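You operate a simulated robot arm through the tools that you are given. There is no shell and no other tool.

Carry out the task below with a simulated robot arm. There is one attempt and no reset: what you move stays moved.

TASK
Trap 3 bar in the black gauge, bleed the rig, then let the gauge down.
Fine: wind up, selector to SHUT, bleed open; last the selector back to the gauge's port.

Only the result counts: the job must be done as asked and must still hold three seconds after the hand-in. Knocking over, shifting, dropping, spilling or breaking anything else fails it.

THE ROBOT
A 7-joint arm with a two-finger parallel gripper, fixed in place. Base frame: the origin is on the floor under the middle of its stand, x ahead of it, y to its left, z up. Units: m, rad, N and s.
With the tool pointing down near the work surface it reaches from about 0.48 to 0.92 m from the base axis. Its first joint turns from -2.007 to 2.007 rad. Payload 3.91 kg.
The tool frame sits at the grasp point between the pads (the TCP): z along the fingers, y along the line on which they close. The tips reach 0.03 m beyond it. The gripper opens to 0.11 m. The fingers are 0.02 m wide and 0.01 m thick; the gripper's body (0.048 by 0.112 m) begins 0.055 m behind the TCP.
Orientation is that of the tool frame in the base frame, as a unit quaternion [w, x, y, z]. With the fingers straight down and closing along the base's y, the tool's x points along the base's -x, its y along +y and its z along -z.

THE INTERFACE
- The arm moves only by the tool apply_moves. Its argument "rows" is a list of rows, each a list of 7 numbers: the shift along the tool's x, y, z in m, then the turn, a rotation vector about the tool's x, y, z in rad, then the closure, from 0 (fully open) to 1 (shut). In form: [[x, y, z, wx, wy, wz, grip], ...]. A call has 1 to 20 rows; each row shifts and turns the commanded pose from where the row before left it, along the tool's axes as they then stand. A row lasts 0.2 s, in which the tool goes at most 0.05 m and 0.15 rad; a call with a longer step from one row to the next is refused whole, and so is a gripper value outside its range. A pose out of reach is approached as far as the arm can. The call stops where the force on the tool passes 40 N (or 10 N more than at its start, if that is more) or the arm is blocked; 0.2 s more then pass. Each finger travels about 0.153 m/s and halts on what it meets, pressing with about 43 N; the grip force reading is that of the motor and also rises with nothing between the fingers. The clock runs only during rows and for 0.2 s after the last one: add rows that do not move to give the fingers time. The reply holds the time, the measured pose of the TCP, the force on the tool along the base axes, the opening and the grip force, in the units named above and with some noise, with the torque about the TCP (base axes, N m) and any sound that the robot's microphone picked up.
- Cameras (640 x 400 px; columns grow to the right, rows downward): "scene" is fixed at [0.4017, -0.6508, 1.4793]; the picture's right is [0.72, -0.69, 0.00], its down [-0.37, -0.38, -0.85] and it looks along [0.59, 0.61, -0.53] (base axes); focal length 321 px, centre (320, 200). "wrist" rides on the gripper at [0.072, 0.017, -0.103] in the tool frame; the picture's right is [-0.23, 0.97, 0.00], its down [-0.76, -0.18, -0.62] and it looks along [-0.61, -0.14, 0.78] (tool axes); focal length 222 px, centre (320, 200). There is no depth. A picture from a camera that has moved, and an enlarged one, comes with that camera's place and axes in the base frame and with its lens.
- capture(camera): a new picture of that camera. No time passes.
- lift_body(by): slides the trunk up (or, below 0, down) by that many m; the arm rides with it, the base frame stays. It gives what a move gives, with no picture.
- enlarge(camera, box): a new picture of the part [left, top, right, bottom] of that camera's present view, enlarged. No time passes.
- hand_in(): hands the job in; it is judged then, once.

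Places have to be worked out from the pictures, the camera data and where the tool is seen. Open the gripper and draw the arm clear of the work before you hand the job in, unless the task says otherwise.

The tools are called after "Call:" as a command line: name --pt "numbers of a row" for each row, then --argument value for the rest, lists and objects as JSON in quotes. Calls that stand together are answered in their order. apply_moves: Moves the arm, as the interface text tells. Its arguments: {"type":"object","properties":{"rows":{"type":"array","items":{"type":"array","items":{"type":"number"}}}},"required":["rows"]} The other tools are called the same way: lift_body (by) moves the trunk up or down; capture (camera) takes a picture; enlarge (camera, box) takes an enlarged picture of a part of a camera's view; hand_in () hands the job in.

At the start:

```text
t: 0.0
ee_pos: [0.6025, -0.284, 1.2561]
ee_rot: [0.0, 0.0, 1.0, 0.0]
contact_force: [-0.2, -0.3, -0.6]
moment: [0.02, -0.04, 0.0]
width: 0.1102
grip_force: 0.1
trunk travel left (down, up): [-0.75, 0.24]
```

scene: 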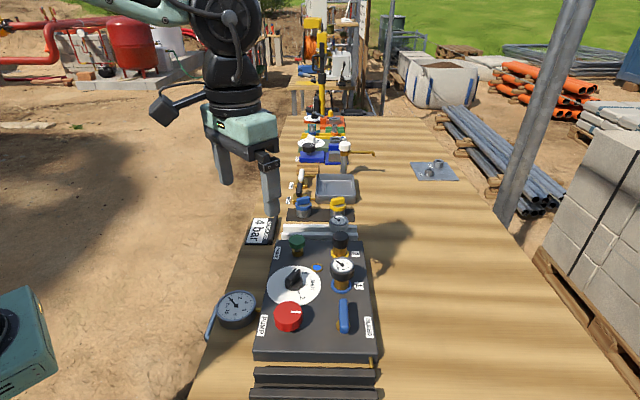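
wrist: 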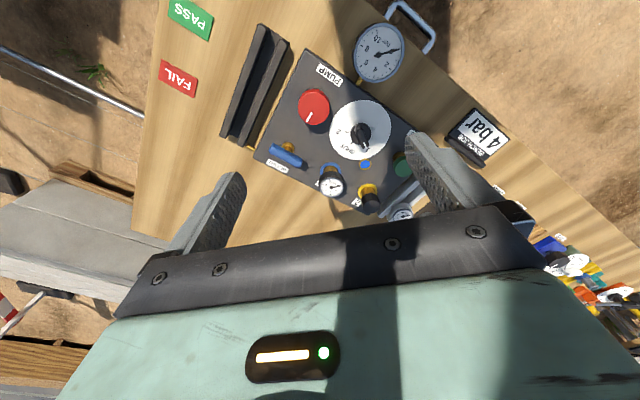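

I start by taking enlarged views of the panel to read labels and find the parts.

Call:
enlarge --camera "scene" --box '[190, 210, 400, 370]'

Call:
enlarge --camera "wrist" --box '[220, 10, 520, 230]'

Call:
enlarge --camera "scene" --box '[270, 90, 400, 250]'

```text
2.50 times, centred on (295, 290) of scene
camera zoom: at [0.4017, -0.6508, 1.4793], right [0.72, -0.69, 0.0], down [-0.37, -0.38, -0.85], along [0.59, 0.61, -0.53], focal length 802 px, centre (382, -25)
```

zoom: 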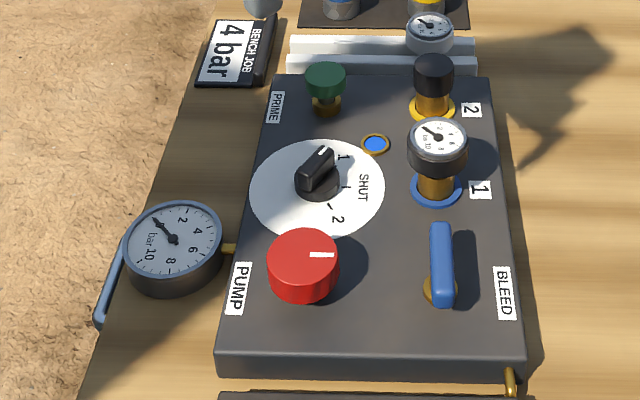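

```text
1.82 times, centred on (370, 120) of wrist
camera zoom: at [0.5314, -0.2664, 1.3604], right [0.23, 0.97, 0.0], down [0.76, -0.18, 0.62], along [0.61, -0.14, -0.78], focal length 404 px, centre (229, 346)
```

zoom: 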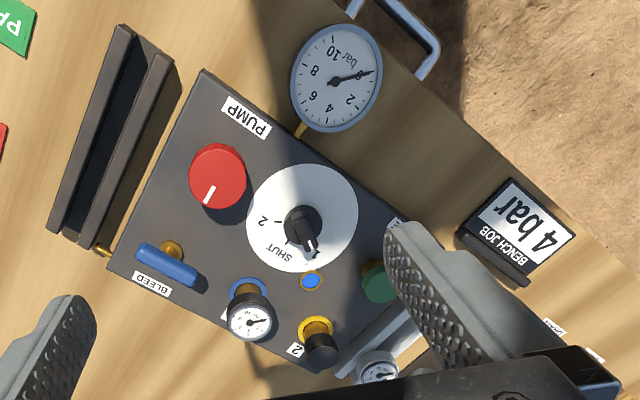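

```text
2.50 times, centred on (335, 170) of scene
camera zoom: at [0.4017, -0.6508, 1.4793], right [0.72, -0.69, 0.0], down [-0.37, -0.38, -0.85], along [0.59, 0.61, -0.53], focal length 802 px, centre (282, 275)
```

zoom: 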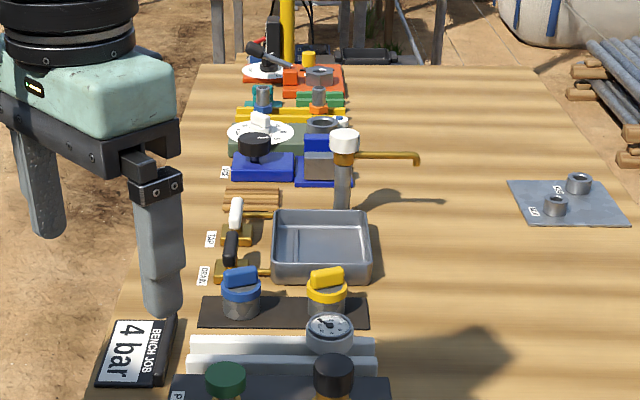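

The selector seems to be on 1, with the black gauge on port 1. I'll zoom in harder on the individual fittings before I touch anything.

Call:
enlarge --camera "scene" --box '[265, 235, 325, 305]'

Call:
enlarge --camera "scene" --box '[320, 210, 385, 290]'

Call:
enlarge --camera "scene" --box '[310, 280, 390, 370]'

Call:
enlarge --camera "scene" --box '[205, 280, 285, 350]'

Call:
enlarge --camera "wrist" --box '[250, 50, 430, 210]'

```text
5.71 times, centred on (295, 270) of scene
camera zoom: at [0.4017, -0.6508, 1.4793], right [0.72, -0.69, 0.0], down [-0.37, -0.38, -0.85], along [0.59, 0.61, -0.53], focal length 1833 px, centre (463, -200)
```

zoom: 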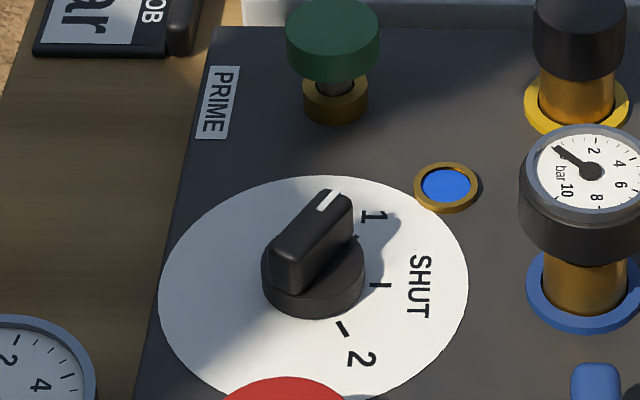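

```text
5.00 times, centred on (352, 250) of scene
camera zoom: at [0.4017, -0.6508, 1.4793], right [0.72, -0.69, 0.0], down [-0.37, -0.38, -0.85], along [0.59, 0.61, -0.53], focal length 1604 px, centre (158, -50)
```

zoom: 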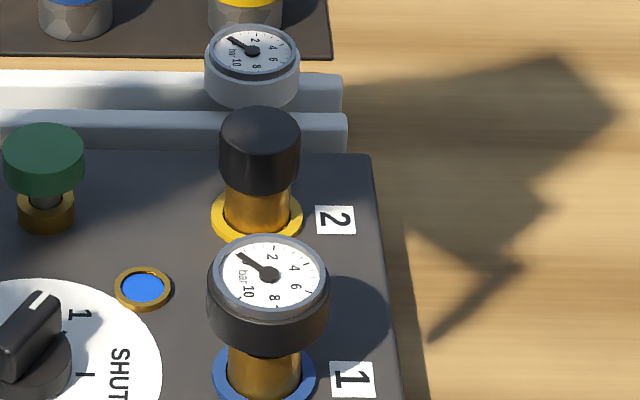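

```text
4.44 times, centred on (350, 325) of scene
camera zoom: at [0.4017, -0.6508, 1.4793], right [0.72, -0.69, 0.0], down [-0.37, -0.38, -0.85], along [0.59, 0.61, -0.53], focal length 1426 px, centre (187, -356)
```

zoom: 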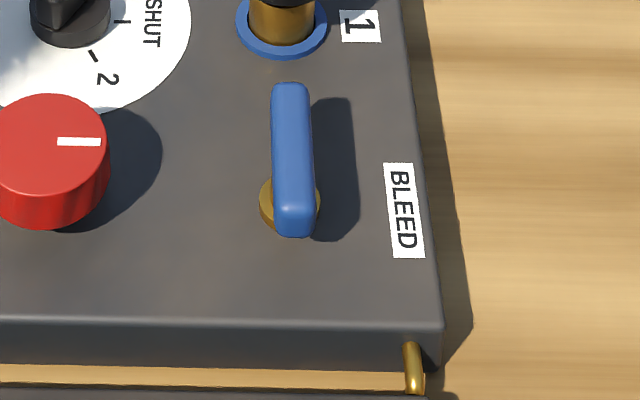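

```text
5.71 times, centred on (245, 315) of scene
camera zoom: at [0.4017, -0.6508, 1.4793], right [0.72, -0.69, 0.0], down [-0.37, -0.38, -0.85], along [0.59, 0.61, -0.53], focal length 1833 px, centre (749, -457)
```

zoom: 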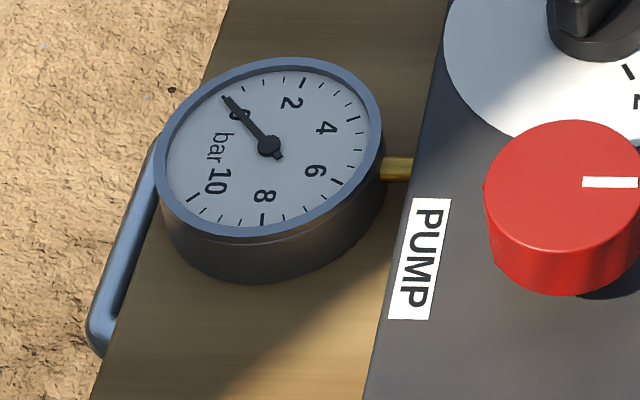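

```text
2.50 times, centred on (340, 130) of wrist
camera zoom: at [0.5314, -0.2664, 1.3604], right [0.23, 0.97, 0.0], down [0.76, -0.18, 0.62], along [0.61, -0.14, -0.78], focal length 555 px, centre (270, 375)
```

zoom: 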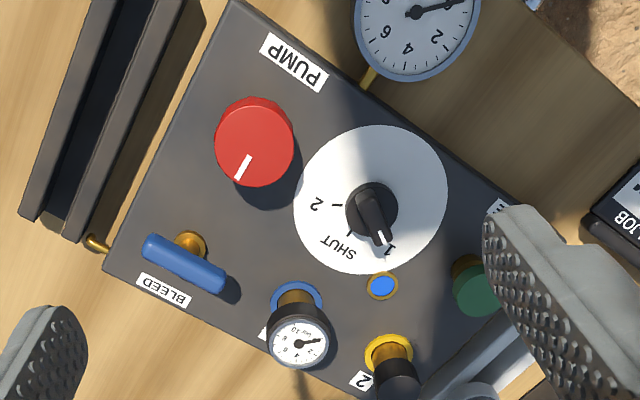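

From both views I judge: panel top at z≈0.91, pump knob centre ≈(0.648,-0.304) with its top ≈0.95 and diameter ≈0.057, selector ≈(0.724,-0.226), bleed lever ≈(0.727,-0.380). All gauges read 0. I move above the pump knob with the gripper open and check the alignment.

Call:
apply_moves --pt "-0.0091 -0.0039 0.0412 0 0 0 0" --pt "-0.0091 -0.0039 0.0412 0 0 0 0" --pt "-0.0091 -0.0039 0.0412 0 0 0 0" --pt "-0.0091 -0.0039 0.0412 0 0 0 0" --pt "-0.0091 -0.0039 0.0412 0 0 0 0" --pt "0 0 0 0 0 0 0"

Call:
capture --camera "wrist"

Call:
capture --camera "scene"

```text
t: 1.4
ee_pos: [0.6479, -0.3027, 1.0505]
ee_rot: [0.0, 0.001, 1.0, -0.001]
contact_force: [0.3, 0.1, -0.1]
moment: [0.02, 0.01, -0.01]
width: 0.1099
grip_force: 0.1
trunk travel left (down, up): [-0.75, 0.24]
```

```text
taken
camera wrist: at [0.5762, -0.2853, 1.1541], right [0.23, 0.97, 0.0], down [0.76, -0.18, 0.62], along [0.61, -0.14, -0.78], focal length 222 px, centre (320, 200)
```

wrist: 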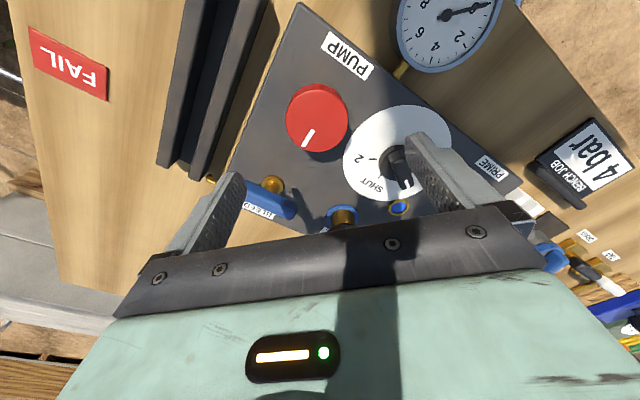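

```text
taken
```

scene: 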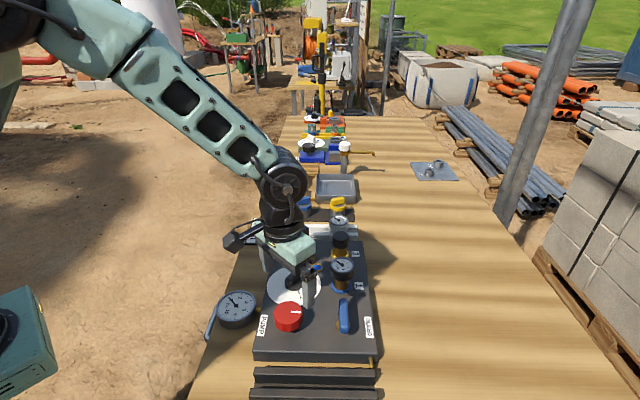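

The arm follows well. I zoom the wrist view onto the pump and selector to refine their centres.

Call:
enlarge --camera "wrist" --box '[260, 60, 420, 160]'

Call:
enlarge --camera "scene" --box '[255, 260, 335, 340]'

```text
4.00 times, centred on (340, 110) of wrist
camera zoom: at [0.5762, -0.2853, 1.1541], right [0.23, 0.97, 0.0], down [0.76, -0.18, 0.62], along [0.61, -0.14, -0.78], focal length 888 px, centre (240, 560)
```

zoom: 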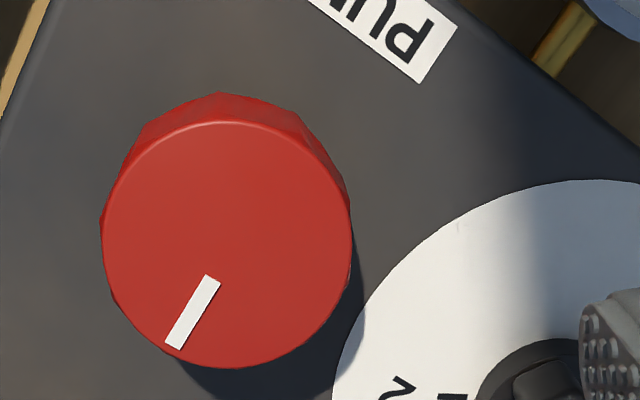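

```text
5.00 times, centred on (295, 300) of scene
camera zoom: at [0.4017, -0.6508, 1.4793], right [0.72, -0.69, 0.0], down [-0.37, -0.38, -0.85], along [0.59, 0.61, -0.53], focal length 1604 px, centre (445, -300)
```

zoom: 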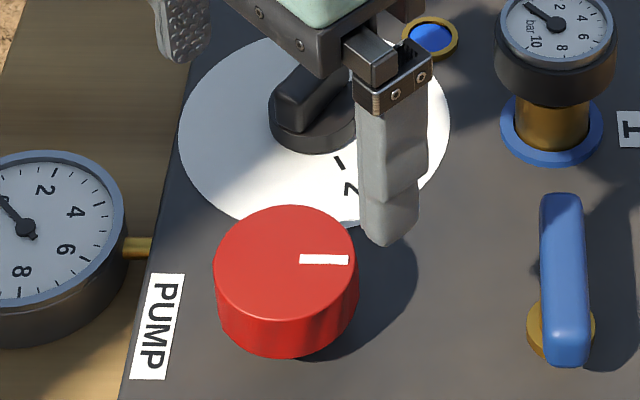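

Pump knob refined: centre ≈(0.646,-0.304), top ≈0.952, bottom ≈0.927. I'll pre-rotate the tool anticlockwise to leave room for winding clockwise, staying at height.

Call:
apply_moves --pt "0.0019 -0.0013 0 0 0 0 0" --pt "0 0 0 0 0 -0.15 0" --pt "0 0 0 0 0 -0.15 0" --pt "0 0 0 0 0 -0.15 0" --pt "0 0 0 0 0 -0.15 0" --pt "0 0 0 0 0 -0.15 0" --pt "0 0 0 0 0 -0.15 0" --pt "0 0 0 0 0 -0.15 0" --pt "0 0 0 0 0 -0.15 0" --pt "0 0 0 0 0 -0.15 0" --pt "0 0 0 0 0 -0.15 0" --pt "0 0 0 0 0 0 0"

Call:
capture --camera "wrist"

Call:
capture --camera "scene"

```text
t: 4.0
ee_pos: [0.6478, -0.3047, 1.0504]
ee_rot: [0.0, -0.683, 0.73, 0.0]
contact_force: [0.0, -0.4, -0.5]
moment: [-0.02, 0.02, 0.0]
width: 0.1099
grip_force: 0.0
trunk travel left (down, up): [-0.75, 0.24]
```

```text
taken
camera wrist: at [0.6255, -0.375, 1.1543], right [-0.96, 0.29, 0.0], down [0.23, 0.75, 0.62], along [0.18, 0.6, -0.78], focal length 222 px, centre (320, 200)
```

wrist: 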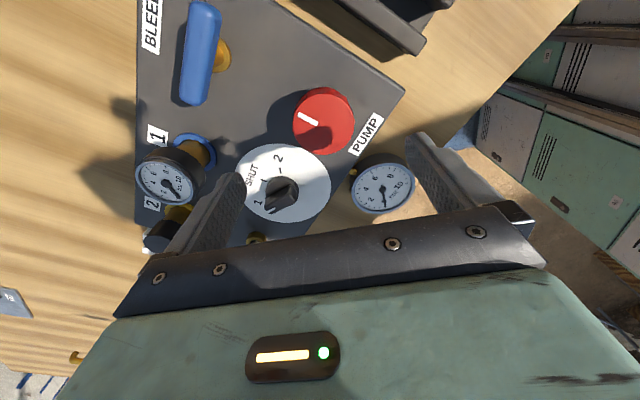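

```text
taken
```

scene: 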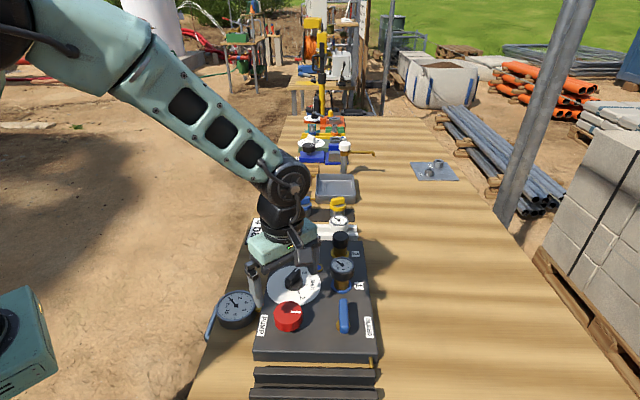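

The wrist turned 1.5 rad without trouble. This second wrist viewpoint helps me cross-check the pump, selector and lever positions.

Call:
enlarge --camera "wrist" --box '[240, 70, 400, 170]'

Call:
enlarge --camera "wrist" --box '[130, 0, 290, 100]'

Call:
enlarge --camera "wrist" --box '[200, 130, 360, 230]'

```text
4.00 times, centred on (320, 120) of wrist
camera zoom: at [0.6255, -0.375, 1.1543], right [-0.96, 0.29, 0.0], down [0.23, 0.75, 0.62], along [0.18, 0.6, -0.78], focal length 888 px, centre (320, 520)
```

zoom: 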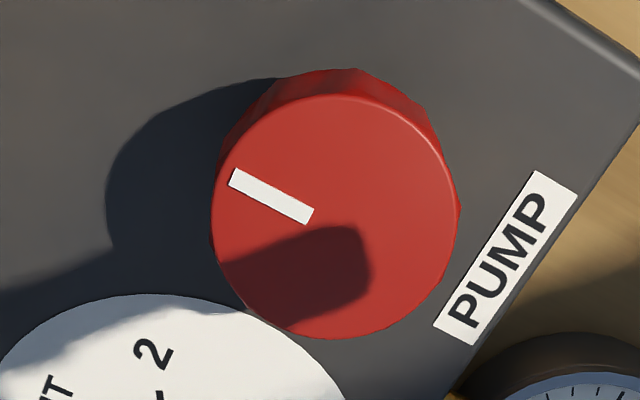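

```text
4.00 times, centred on (210, 50) of wrist
camera zoom: at [0.6255, -0.375, 1.1543], right [-0.96, 0.29, 0.0], down [0.23, 0.75, 0.62], along [0.18, 0.6, -0.78], focal length 888 px, centre (760, 800)
```

zoom: 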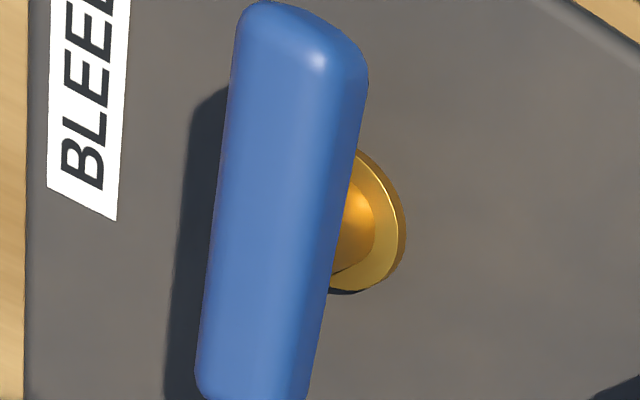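

```text
4.00 times, centred on (280, 180) of wrist
camera zoom: at [0.6255, -0.375, 1.1543], right [-0.96, 0.29, 0.0], down [0.23, 0.75, 0.62], along [0.18, 0.6, -0.78], focal length 888 px, centre (480, 280)
```

zoom: 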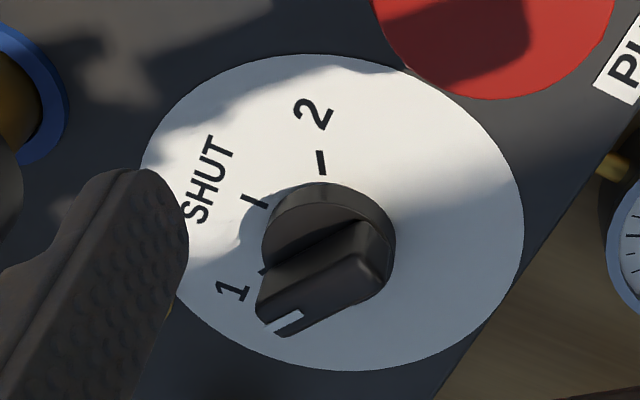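

Pump centre from this view is ≈(0.6445,-0.304); the TCP is at ≈(0.6477,-0.3045). I shift slightly, lower to z≈0.954 and close on the knob.

Call:
apply_moves --pt "0 0.0028 0.02 0 0 0 0" --pt "0 0 0.0385 0 0 0 0" --pt "0 0 0.0385 0 0 0 0" --pt "0 0 0 0 0 0 0"

Call:
enlarge --camera "scene" --box '[235, 260, 335, 350]'

Call:
capture --camera "wrist"

```text
t: 5.0
ee_pos: [0.6445, -0.3023, 0.9528]
ee_rot: [0.0, -0.681, 0.732, 0.0]
contact_force: [0.0, -0.8, -0.2]
moment: [0.01, -0.01, 0.0]
width: 0.1099
grip_force: 0.0
trunk travel left (down, up): [-0.75, 0.24]
```

```text
4.44 times, centred on (285, 305) of scene
camera zoom: at [0.4017, -0.6508, 1.4793], right [0.72, -0.69, 0.0], down [-0.37, -0.38, -0.85], along [0.59, 0.61, -0.53], focal length 1426 px, centre (476, -267)
```

zoom: 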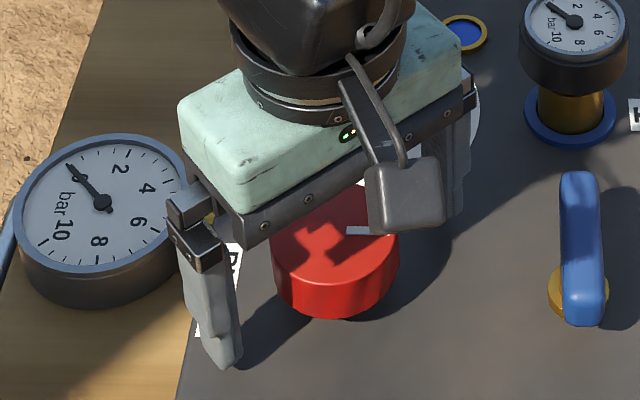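

```text
taken
camera wrist: at [0.6232, -0.3749, 1.0563], right [-0.96, 0.3, 0.0], down [0.23, 0.75, 0.62], along [0.18, 0.59, -0.78], focal length 222 px, centre (320, 200)
```

wrist: 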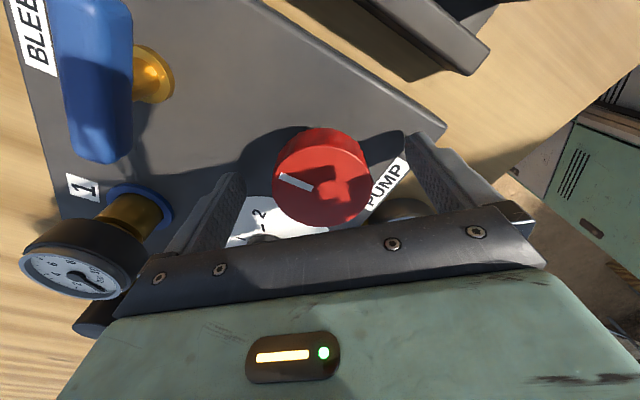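

The fingers straddle the knob without contact. I now close on it, then check the reading before turning.

Call:
apply_moves --pt "0 0 0 0 0 0 0.4" --pt "0 0 0 0 0 0 1" --pt "0 0 0 0 0 0 1" --pt "0 0 0 0 0 0 1"

```text
t: 6.0
ee_pos: [0.644, -0.3031, 0.9522]
ee_rot: [-0.001, -0.681, 0.732, 0.001]
contact_force: [-10.7, 1.8, -1.0]
moment: [-0.57, 0.48, -0.08]
width: 0.0558
grip_force: 44.6
trunk travel left (down, up): [-0.75, 0.24]
```

Grip is firm at 0.0558 m width. I turn clockwise a small 0.3 rad as a test, easing the sideways force with a 1 mm shift.

Call:
apply_moves --pt "0 0.001 0 0 0 0 1" --pt "0 0 0 0 0 0.1 1" --pt "0 0 0 0 0 0.1 1" --pt "0 0 0 0 0 0.1 1" --pt "0 0 0 0 0 0 1"

Call:
enlarge --camera "scene" --box '[205, 240, 375, 350]'

```text
t: 7.2
ee_pos: [0.6442, -0.3035, 0.9532]
ee_rot: [0.0, -0.565, 0.825, 0.001]
contact_force: [-2.2, -0.6, -19.5]
moment: [0.15, -0.38, 0.02]
width: 0.0557
grip_force: 45.2
trunk travel left (down, up): [-0.75, 0.24]
```

```text
3.64 times, centred on (290, 295) of scene
camera zoom: at [0.4017, -0.6508, 1.4793], right [0.72, -0.69, 0.0], down [-0.37, -0.38, -0.85], along [0.59, 0.61, -0.53], focal length 1166 px, centre (429, -146)
```

zoom: 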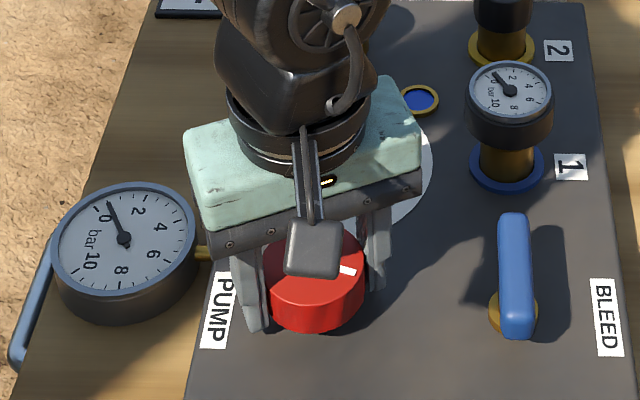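

The main gauge rose a little, so clockwise pressurises and the bleed is shut. The tool is being pulled down (-19.5 N), so the knob screws in as it winds; I test following it by 1.5 mm.

Call:
apply_moves --pt "0 0 0.0015 0 0 0 1" --pt "0 0 0 0 0 0 1"

Call:
enlarge --camera "scene" --box '[205, 280, 265, 340]'

Call:
enlarge --camera "scene" --box '[325, 250, 360, 285]'

```text
t: 7.8
ee_pos: [0.6426, -0.3032, 0.9537]
ee_rot: [0.0, -0.564, 0.825, 0.0]
contact_force: [-2.8, 0.6, -1.8]
moment: [0.66, 0.53, -0.03]
width: 0.0557
grip_force: 45.1
trunk travel left (down, up): [-0.75, 0.24]
```

```text
6.67 times, centred on (235, 310) of scene
camera zoom: at [0.4017, -0.6508, 1.4793], right [0.72, -0.69, 0.0], down [-0.37, -0.38, -0.85], along [0.59, 0.61, -0.53], focal length 2138 px, centre (887, -533)
```

zoom: 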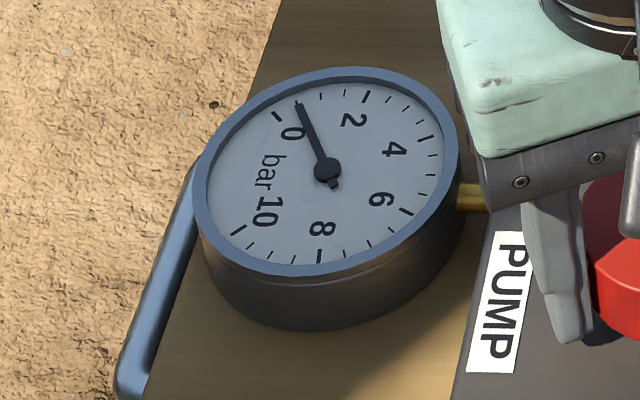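

```text
11.43 times, centred on (342, 268) of scene
camera zoom: at [0.4017, -0.6508, 1.4793], right [0.72, -0.69, 0.0], down [-0.37, -0.38, -0.85], along [0.59, 0.61, -0.53], focal length 3666 px, centre (63, -571)
```

zoom: 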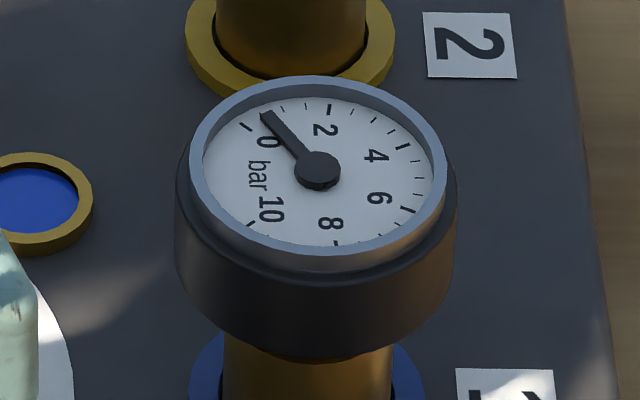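

Both gauges read ≈0.5 bar after 0.3 rad, so 3 bar should come at about 1.8 rad. I go on in steps, following the knob slightly down.

Call:
apply_moves --pt "0 0 0.0004 0 0 0.1 1" --pt "0 0 0.0004 0 0 0.1 1" --pt "0 0 0.0004 0 0 0.1 1" --pt "0 0 0.0004 0 0 0.1 1" --pt "0 0 0.0004 0 0 0.1 1" --pt "0 0 0 0 0 0 1"

Call:
enlarge --camera "scene" --box '[205, 280, 265, 340]'

Call:
enlarge --camera "scene" --box '[325, 250, 360, 285]'

```text
t: 9.2
ee_pos: [0.6437, -0.3042, 0.9519]
ee_rot: [0.001, -0.342, 0.94, -0.002]
contact_force: [2.6, 0.9, 27.2]
moment: [0.37, 0.28, -0.03]
width: 0.0555
grip_force: 44.5
trunk travel left (down, up): [-0.75, 0.24]
```

```text
6.67 times, centred on (235, 310) of scene
camera zoom: at [0.4017, -0.6508, 1.4793], right [0.72, -0.69, 0.0], down [-0.37, -0.38, -0.85], along [0.59, 0.61, -0.53], focal length 2138 px, centre (887, -533)
```

zoom: 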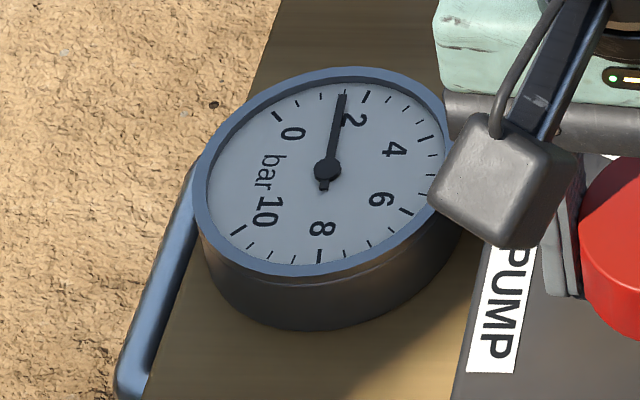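

```text
11.43 times, centred on (342, 268) of scene
camera zoom: at [0.4017, -0.6508, 1.4793], right [0.72, -0.69, 0.0], down [-0.37, -0.38, -0.85], along [0.59, 0.61, -0.53], focal length 3666 px, centre (63, -571)
```

zoom: 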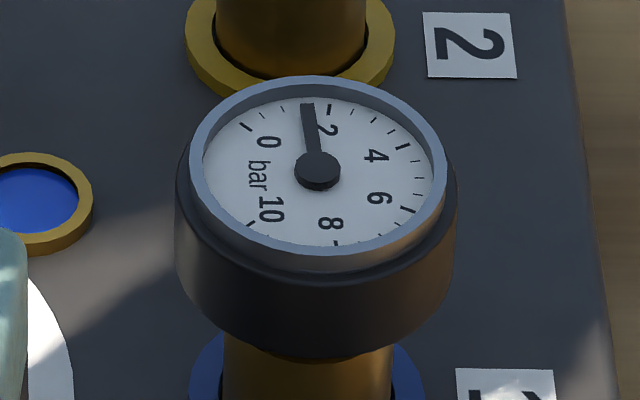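

Now ≈1.5 bar at 0.80 rad total, and I pushed down 27 N too much, so the knob doesn't sink. I ease up 2 mm and wind another 0.6 rad.

Call:
apply_moves --pt "0 0 -0.001 0 0 0 1" --pt "0 0 -0.001 0 0 0 1" --pt "0 0 0 0 0 0.1 1" --pt "0 0 0 0 0 0.1 1" --pt "0 0 0 0 0 0.1 1" --pt "0 0 0 0 0 0.1 1" --pt "0 0 0 0 0 0.1 1" --pt "0 0 0 0 0 0.1 1" --pt "0 0 0 0 0 0 1"

Call:
enlarge --camera "scene" --box '[205, 280, 265, 340]'

Call:
enlarge --camera "scene" --box '[325, 250, 360, 285]'

```text
t: 11.2
ee_pos: [0.644, -0.3045, 0.9514]
ee_rot: [0.0, -0.05, 0.999, -0.001]
contact_force: [12.6, -4.3, -13.3]
moment: [-0.28, -0.89, -0.02]
width: 0.0555
grip_force: 44.6
trunk travel left (down, up): [-0.75, 0.24]
```

```text
6.67 times, centred on (235, 310) of scene
camera zoom: at [0.4017, -0.6508, 1.4793], right [0.72, -0.69, 0.0], down [-0.37, -0.38, -0.85], along [0.59, 0.61, -0.53], focal length 2138 px, centre (887, -533)
```

zoom: 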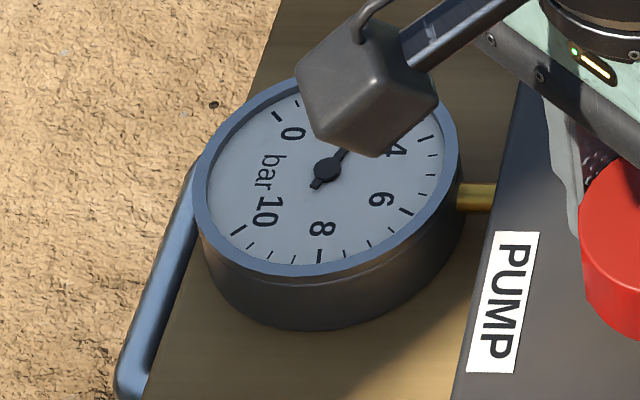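

```text
11.43 times, centred on (342, 268) of scene
camera zoom: at [0.4017, -0.6508, 1.4793], right [0.72, -0.69, 0.0], down [-0.37, -0.38, -0.85], along [0.59, 0.61, -0.53], focal length 3666 px, centre (63, -571)
```

zoom: 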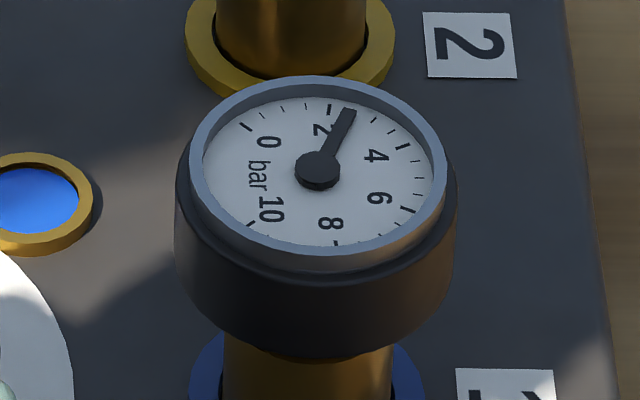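

The black gauge is at ≈2.5 bar (rate ≈1.8 bar/rad), so about 0.27 rad more is needed. I wind 0.2 rad and check closely.

Call:
apply_moves --pt "0 0 0.0005 0 0 0.1 1" --pt "0 0 0.0005 0 0 0.1 1" --pt "0 0 0 0 0 0 1" --pt "0 0 0 0 0 0 1"

Call:
enlarge --camera "scene" --box '[330, 255, 355, 275]'

Call:
enlarge --camera "scene" --box '[205, 280, 265, 340]'

```text
t: 12.2
ee_pos: [0.6436, -0.3041, 0.9513]
ee_rot: [-0.001, 0.051, 0.999, 0.0]
contact_force: [13.6, -6.5, -0.3]
moment: [0.15, 0.96, 0.01]
width: 0.0554
grip_force: 44.7
trunk travel left (down, up): [-0.75, 0.24]
```

```text
16.00 times, centred on (342, 265) of scene
camera zoom: at [0.4017, -0.6508, 1.4793], right [0.72, -0.69, 0.0], down [-0.37, -0.38, -0.85], along [0.59, 0.61, -0.53], focal length 5132 px, centre (-40, -840)
```

zoom: 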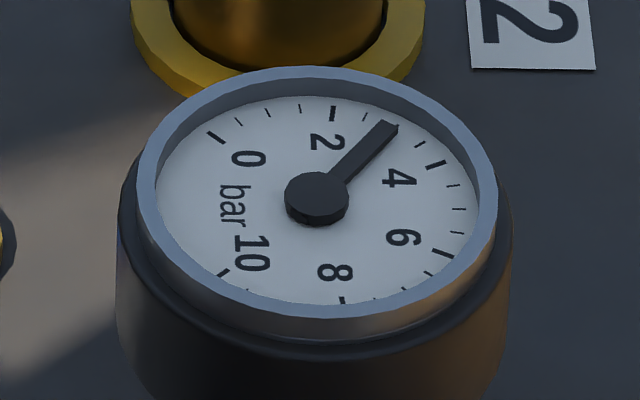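

```text
6.67 times, centred on (235, 310) of scene
camera zoom: at [0.4017, -0.6508, 1.4793], right [0.72, -0.69, 0.0], down [-0.37, -0.38, -0.85], along [0.59, 0.61, -0.53], focal length 2138 px, centre (887, -533)
```

zoom: 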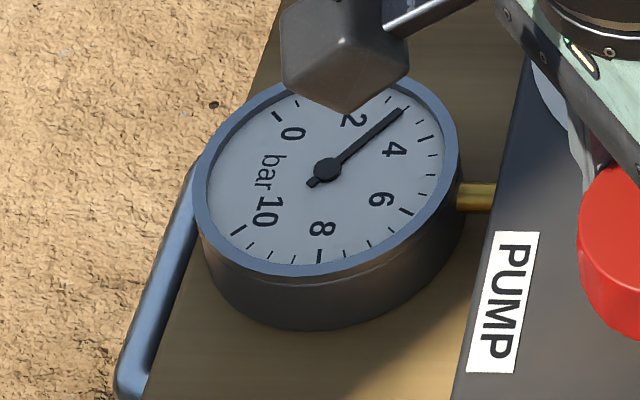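

Both gauges look very near 3 bar. I zoom further to read the needles against the ticks.

Call:
enlarge --camera "scene" --box '[334, 258, 352, 270]'

Call:
enlarge --camera "scene" --box '[222, 288, 258, 312]'

```text
16.00 times, centred on (343, 264) of scene
camera zoom: at [0.4017, -0.6508, 1.4793], right [0.72, -0.69, 0.0], down [-0.37, -0.38, -0.85], along [0.59, 0.61, -0.53], focal length 5132 px, centre (-48, -824)
```

zoom: 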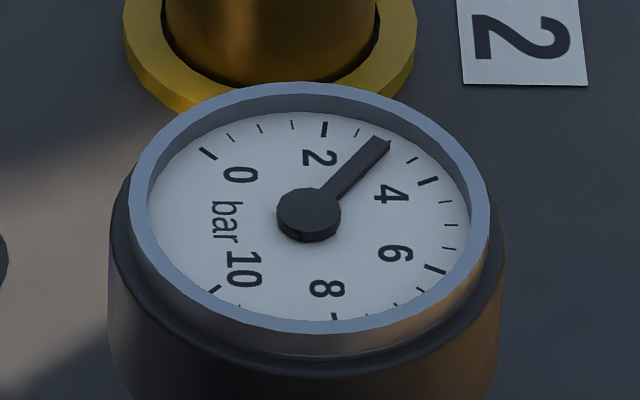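

```text
16.00 times, centred on (240, 300) of scene
camera zoom: at [0.4017, -0.6508, 1.4793], right [0.72, -0.69, 0.0], down [-0.37, -0.38, -0.85], along [0.59, 0.61, -0.53], focal length 5132 px, centre (1600, -1400)
```

zoom: 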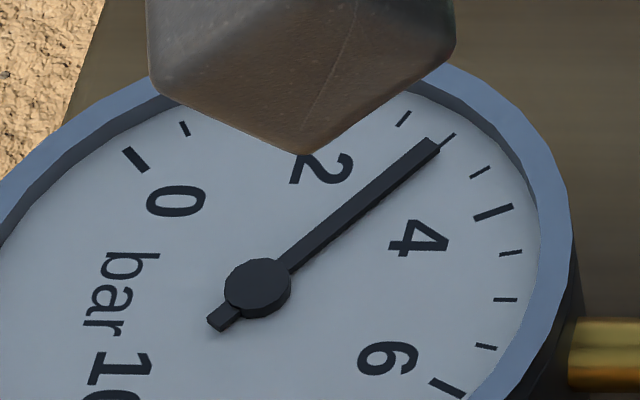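

The needles sit on the 3 bar tick. I release the knob straight up and re-read the gauges to be sure nothing creeps back.

Call:
apply_moves --pt "0 0 0 0 0 0 0.3" --pt "0 0 0 0 0 0 0" --pt "0 0 0 0 0 0 0" --pt "0 0 -0.04 0 0 0 0" --pt "0 0 -0.04 0 0 0 0" --pt "0 0 -0.04 0 0 0 0" --pt "0 0 0 0 0 0 0"

Call:
enlarge --camera "scene" --box '[325, 250, 360, 285]'

Call:
enlarge --camera "scene" --box '[205, 240, 375, 350]'

Call:
capture --camera "wrist"

```text
t: 13.8
ee_pos: [0.6431, -0.3029, 1.072]
ee_rot: [0.0, 0.05, 0.999, 0.001]
contact_force: [0.4, -0.8, -0.7]
moment: [0.02, -0.04, 0.01]
width: 0.1098
grip_force: 0.0
trunk travel left (down, up): [-0.75, 0.24]
```

```text
11.43 times, centred on (342, 268) of scene
camera zoom: at [0.4017, -0.6508, 1.4793], right [0.72, -0.69, 0.0], down [-0.37, -0.38, -0.85], along [0.59, 0.61, -0.53], focal length 3666 px, centre (63, -571)
```

zoom: 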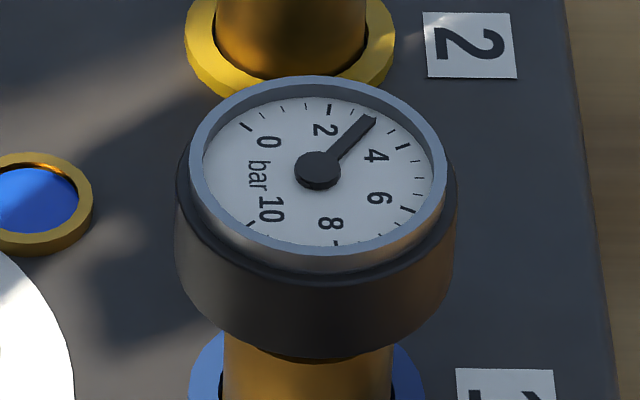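

```text
3.64 times, centred on (290, 295) of scene
camera zoom: at [0.4017, -0.6508, 1.4793], right [0.72, -0.69, 0.0], down [-0.37, -0.38, -0.85], along [0.59, 0.61, -0.53], focal length 1166 px, centre (429, -146)
```

zoom: 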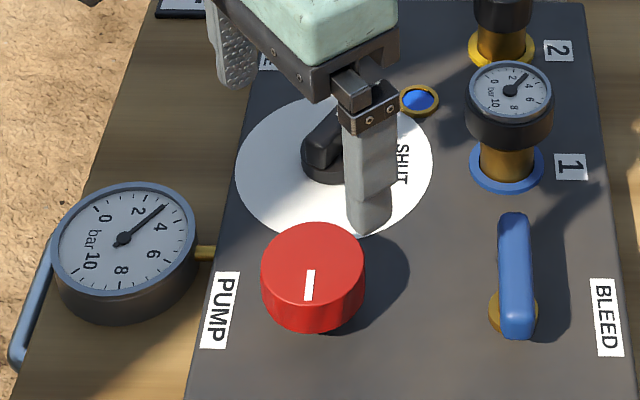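

```text
taken
camera wrist: at [0.5727, -0.2785, 1.1754], right [0.32, 0.95, 0.0], down [0.74, -0.25, 0.62], along [0.59, -0.2, -0.78], focal length 222 px, centre (320, 200)
```

wrist: 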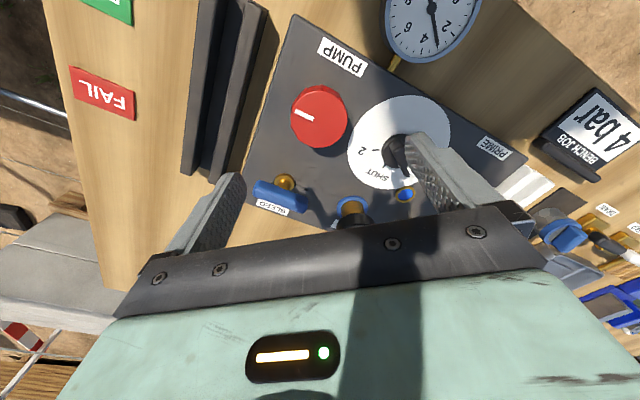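

The needle held after release. I read the now unobstructed main gauge once more.

Call:
enlarge --camera "scene" --box '[215, 288, 259, 316]'

Call:
enlarge --camera "wrist" --box '[380, 0, 500, 75]'

```text
14.29 times, centred on (237, 302) of scene
camera zoom: at [0.4017, -0.6508, 1.4793], right [0.72, -0.69, 0.0], down [-0.37, -0.38, -0.85], along [0.59, 0.61, -0.53], focal length 4582 px, centre (1506, -1257)
```

zoom: 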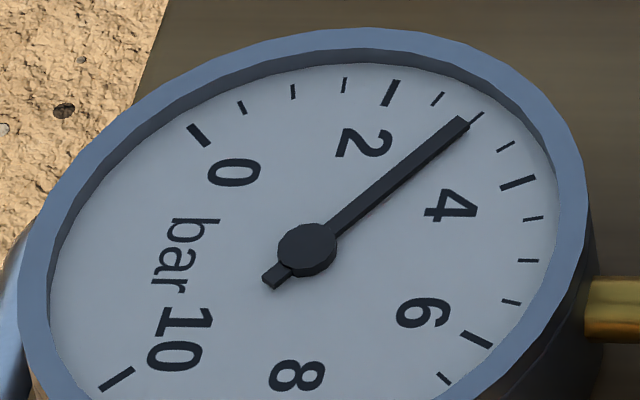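

```text
5.33 times, centred on (440, 38) of wrist
camera zoom: at [0.5727, -0.2785, 1.1754], right [0.32, 0.95, 0.0], down [0.74, -0.25, 0.62], along [0.59, -0.2, -0.78], focal length 1185 px, centre (-320, 1067)
```

zoom: 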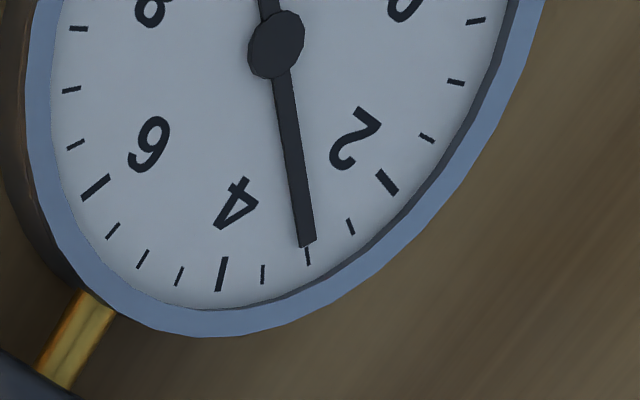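

3.0 bar precisely on the main gauge. Next is the selector: I judge its centre ≈(0.7255,-0.2235), bar pointing at 1 (≈+15° yaw), SHUT 60° clockwise. I move above it with the fingers across the bar.

Call:
apply_moves --pt "-0.0245 0.0291 0.0107 0 0 0 0" --pt "-0.0245 0.0291 0.0107 0 0 0 0" --pt "-0.0245 0.0291 0.0107 0 0 0 0" --pt "0 0 0 0 0 -0.12 0" --pt "0 0 0 0 0 -0.12 0" --pt "0 0 0 0 0 -0.12 0" --pt "0 0 0 0 0 0 0"

Call:
capture --camera "wrist"

Call:
enlarge --camera "wrist" --box '[250, 70, 400, 180]'

Call:
enlarge --camera "scene" --box '[255, 250, 335, 310]'

```text
t: 15.4
ee_pos: [0.7256, -0.224, 1.0402]
ee_rot: [0.0, -0.13, 0.991, 0.0]
contact_force: [0.6, -0.2, 0.1]
moment: [0.0, 0.02, 0.04]
width: 0.1098
grip_force: 0.0
trunk travel left (down, up): [-0.75, 0.24]
```

```text
taken
camera wrist: at [0.6513, -0.2271, 1.1426], right [-0.03, 1.0, 0.0], down [0.78, 0.03, 0.62], along [0.62, 0.02, -0.78], focal length 222 px, centre (320, 200)
```

wrist: 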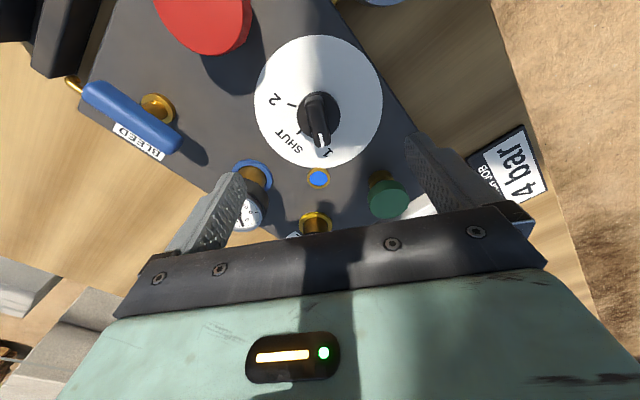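

```text
3.64 times, centred on (325, 125) of wrist
camera zoom: at [0.6513, -0.2271, 1.1426], right [-0.03, 1.0, 0.0], down [0.78, 0.03, 0.62], along [0.62, 0.02, -0.78], focal length 808 px, centre (302, 473)
```

zoom: 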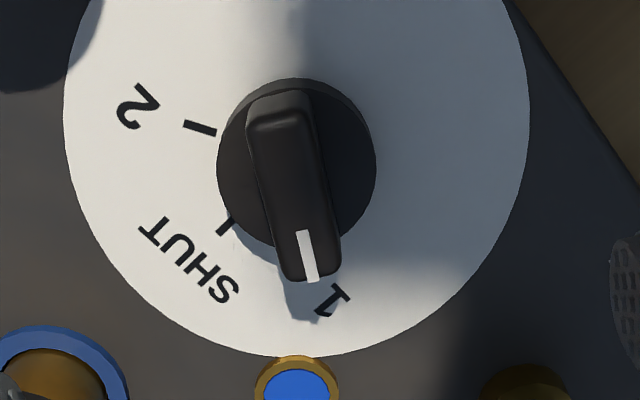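

```text
6.67 times, centred on (295, 280) of scene
camera zoom: at [0.4017, -0.6508, 1.4793], right [0.72, -0.69, 0.0], down [-0.37, -0.38, -0.85], along [0.59, 0.61, -0.53], focal length 2138 px, centre (487, -333)
```

zoom: 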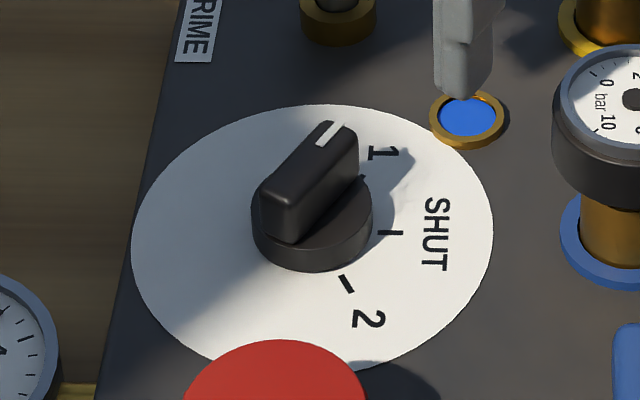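

The selector bar is centred ≈(0.7245,-0.226), top ≈0.946, base disc top ≈0.923, pointing 15° as expected. I lower to TCP z≈0.958 and close on the bar.

Call:
apply_moves --pt "0.0014 -0.0012 0.027 0 0 0 0" --pt "0 0 0.027 0 0 0 0" --pt "0 0 0.028 0 0 0 0" --pt "0 0 0 0 0 0 0.5" --pt "0 0 0 0 0 0 0.7"

Call:
enlarge --camera "wrist" --box '[220, 80, 420, 230]'

Call:
enlarge --camera "scene" --box '[255, 230, 375, 320]'

```text
t: 16.6
ee_pos: [0.7231, -0.2267, 0.957]
ee_rot: [0.0, -0.129, 0.992, 0.001]
contact_force: [-1.4, 2.1, -0.2]
moment: [0.02, -0.28, -0.01]
width: 0.0416
grip_force: 45.1
trunk travel left (down, up): [-0.75, 0.24]
```

```text
2.67 times, centred on (320, 155) of wrist
camera zoom: at [0.6499, -0.2279, 1.0602], right [-0.03, 1.0, 0.0], down [0.78, 0.02, 0.62], along [0.62, 0.02, -0.78], focal length 592 px, centre (320, 320)
```

zoom: 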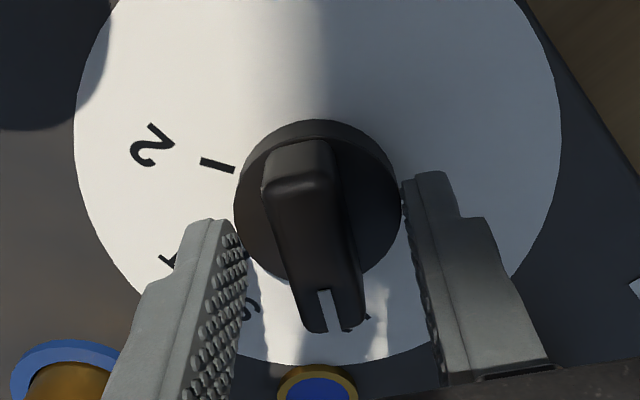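

```text
4.44 times, centred on (315, 275) of scene
camera zoom: at [0.4017, -0.6508, 1.4793], right [0.72, -0.69, 0.0], down [-0.37, -0.38, -0.85], along [0.59, 0.61, -0.53], focal length 1426 px, centre (342, -133)
```

zoom: 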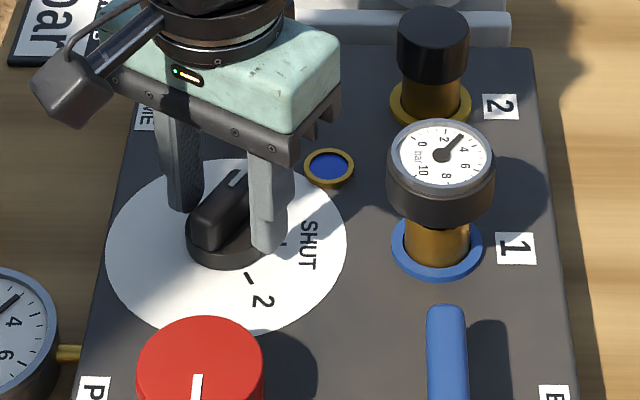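

The fingers stopped at 0.0416 m, on the knob's round base, not the bar. I reopen slightly, rise 8 mm and close onto the bar itself.

Call:
apply_moves --pt "0 0 0 0 0 0 0.45" --pt "0 0 -0.004 0 0 0 0.45" --pt "0 0 -0.004 0 0 0 0.45" --pt "0 0 0 0 0 0 0.8" --pt "0 0 0 0 0 0 1" --pt "0 0 0 0 0 0 1"

Call:
enlarge --camera "wrist" --box '[220, 80, 420, 230]'

Call:
enlarge --camera "scene" --box '[255, 230, 375, 320]'

```text
t: 18.0
ee_pos: [0.7238, -0.2254, 0.9657]
ee_rot: [-0.001, -0.13, 0.992, 0.0]
contact_force: [-1.2, 3.0, -1.3]
moment: [0.05, 0.1, -0.01]
width: 0.0157
grip_force: 44.7
trunk travel left (down, up): [-0.75, 0.24]
```

```text
2.67 times, centred on (320, 155) of wrist
camera zoom: at [0.6496, -0.228, 1.0685], right [-0.03, 1.0, 0.0], down [0.78, 0.02, 0.62], along [0.62, 0.02, -0.78], focal length 592 px, centre (320, 320)
```

zoom: 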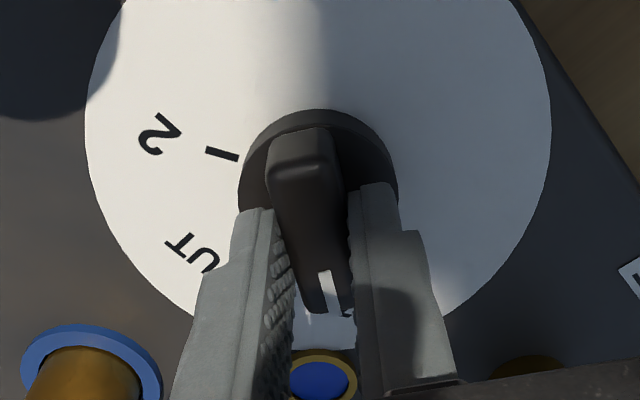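

```text
4.44 times, centred on (315, 275) of scene
camera zoom: at [0.4017, -0.6508, 1.4793], right [0.72, -0.69, 0.0], down [-0.37, -0.38, -0.85], along [0.59, 0.61, -0.53], focal length 1426 px, centre (342, -133)
```

zoom: 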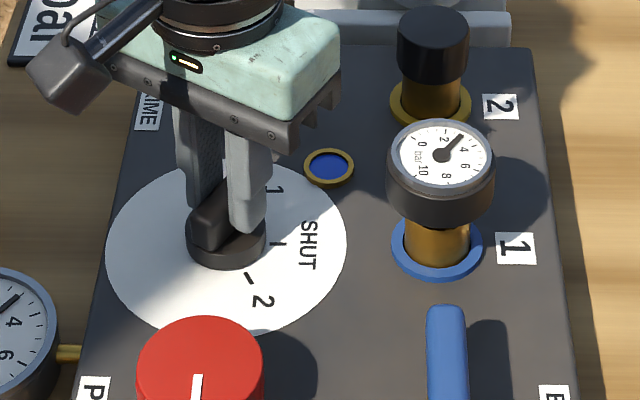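

The fingers hold the bar (0.0157 m) squarely. I turn the selector 60° clockwise from 1 to SHUT.

Call:
apply_moves --pt "0 0 0 0 0 0.105 1" --pt "0 0 0 0 0 0.105 1" --pt "0 0 0 0 0 0.105 1" --pt "0 0 0 0 0 0.105 1" --pt "0 0 0 0 0 0.105 1" --pt "0 0 0 0 0 0.105 1" --pt "0 0 0 0 0 0.105 1" --pt "0 0 0 0 0 0.105 1" --pt "0 0 0 0 0 0.105 1" --pt "0 0 0 0 0 0.102 1" --pt "0 0 0 0 0 0 1"

Call:
enlarge --camera "wrist" --box '[220, 80, 420, 230]'

Call:
enlarge --camera "scene" --box '[255, 230, 375, 320]'

```text
t: 20.4
ee_pos: [0.7223, -0.2276, 0.9641]
ee_rot: [0.0, 0.385, 0.923, -0.001]
contact_force: [-10.6, -14.9, -3.9]
moment: [0.25, 0.69, 0.05]
width: 0.0159
grip_force: 44.9
trunk travel left (down, up): [-0.75, 0.24]
```

```text
2.67 times, centred on (320, 155) of wrist
camera zoom: at [0.6845, -0.1644, 1.0684], right [0.85, 0.52, 0.0], down [0.41, -0.67, 0.62], along [0.33, -0.53, -0.78], focal length 592 px, centre (320, 320)
```

zoom: 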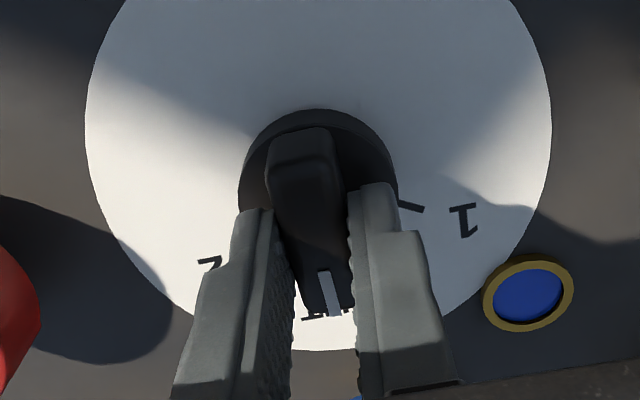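

```text
4.44 times, centred on (315, 275) of scene
camera zoom: at [0.4017, -0.6508, 1.4793], right [0.72, -0.69, 0.0], down [-0.37, -0.38, -0.85], along [0.59, 0.61, -0.53], focal length 1426 px, centre (342, -133)
```

zoom: 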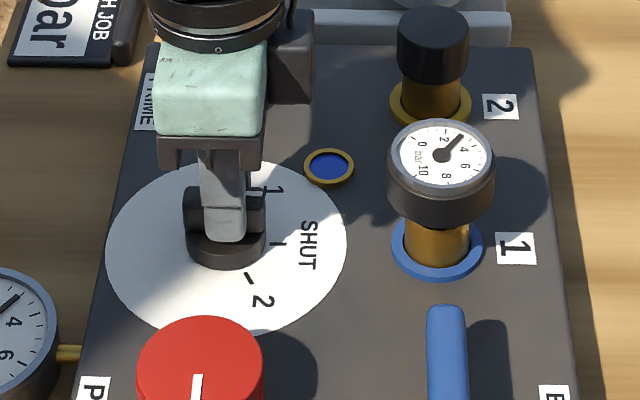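

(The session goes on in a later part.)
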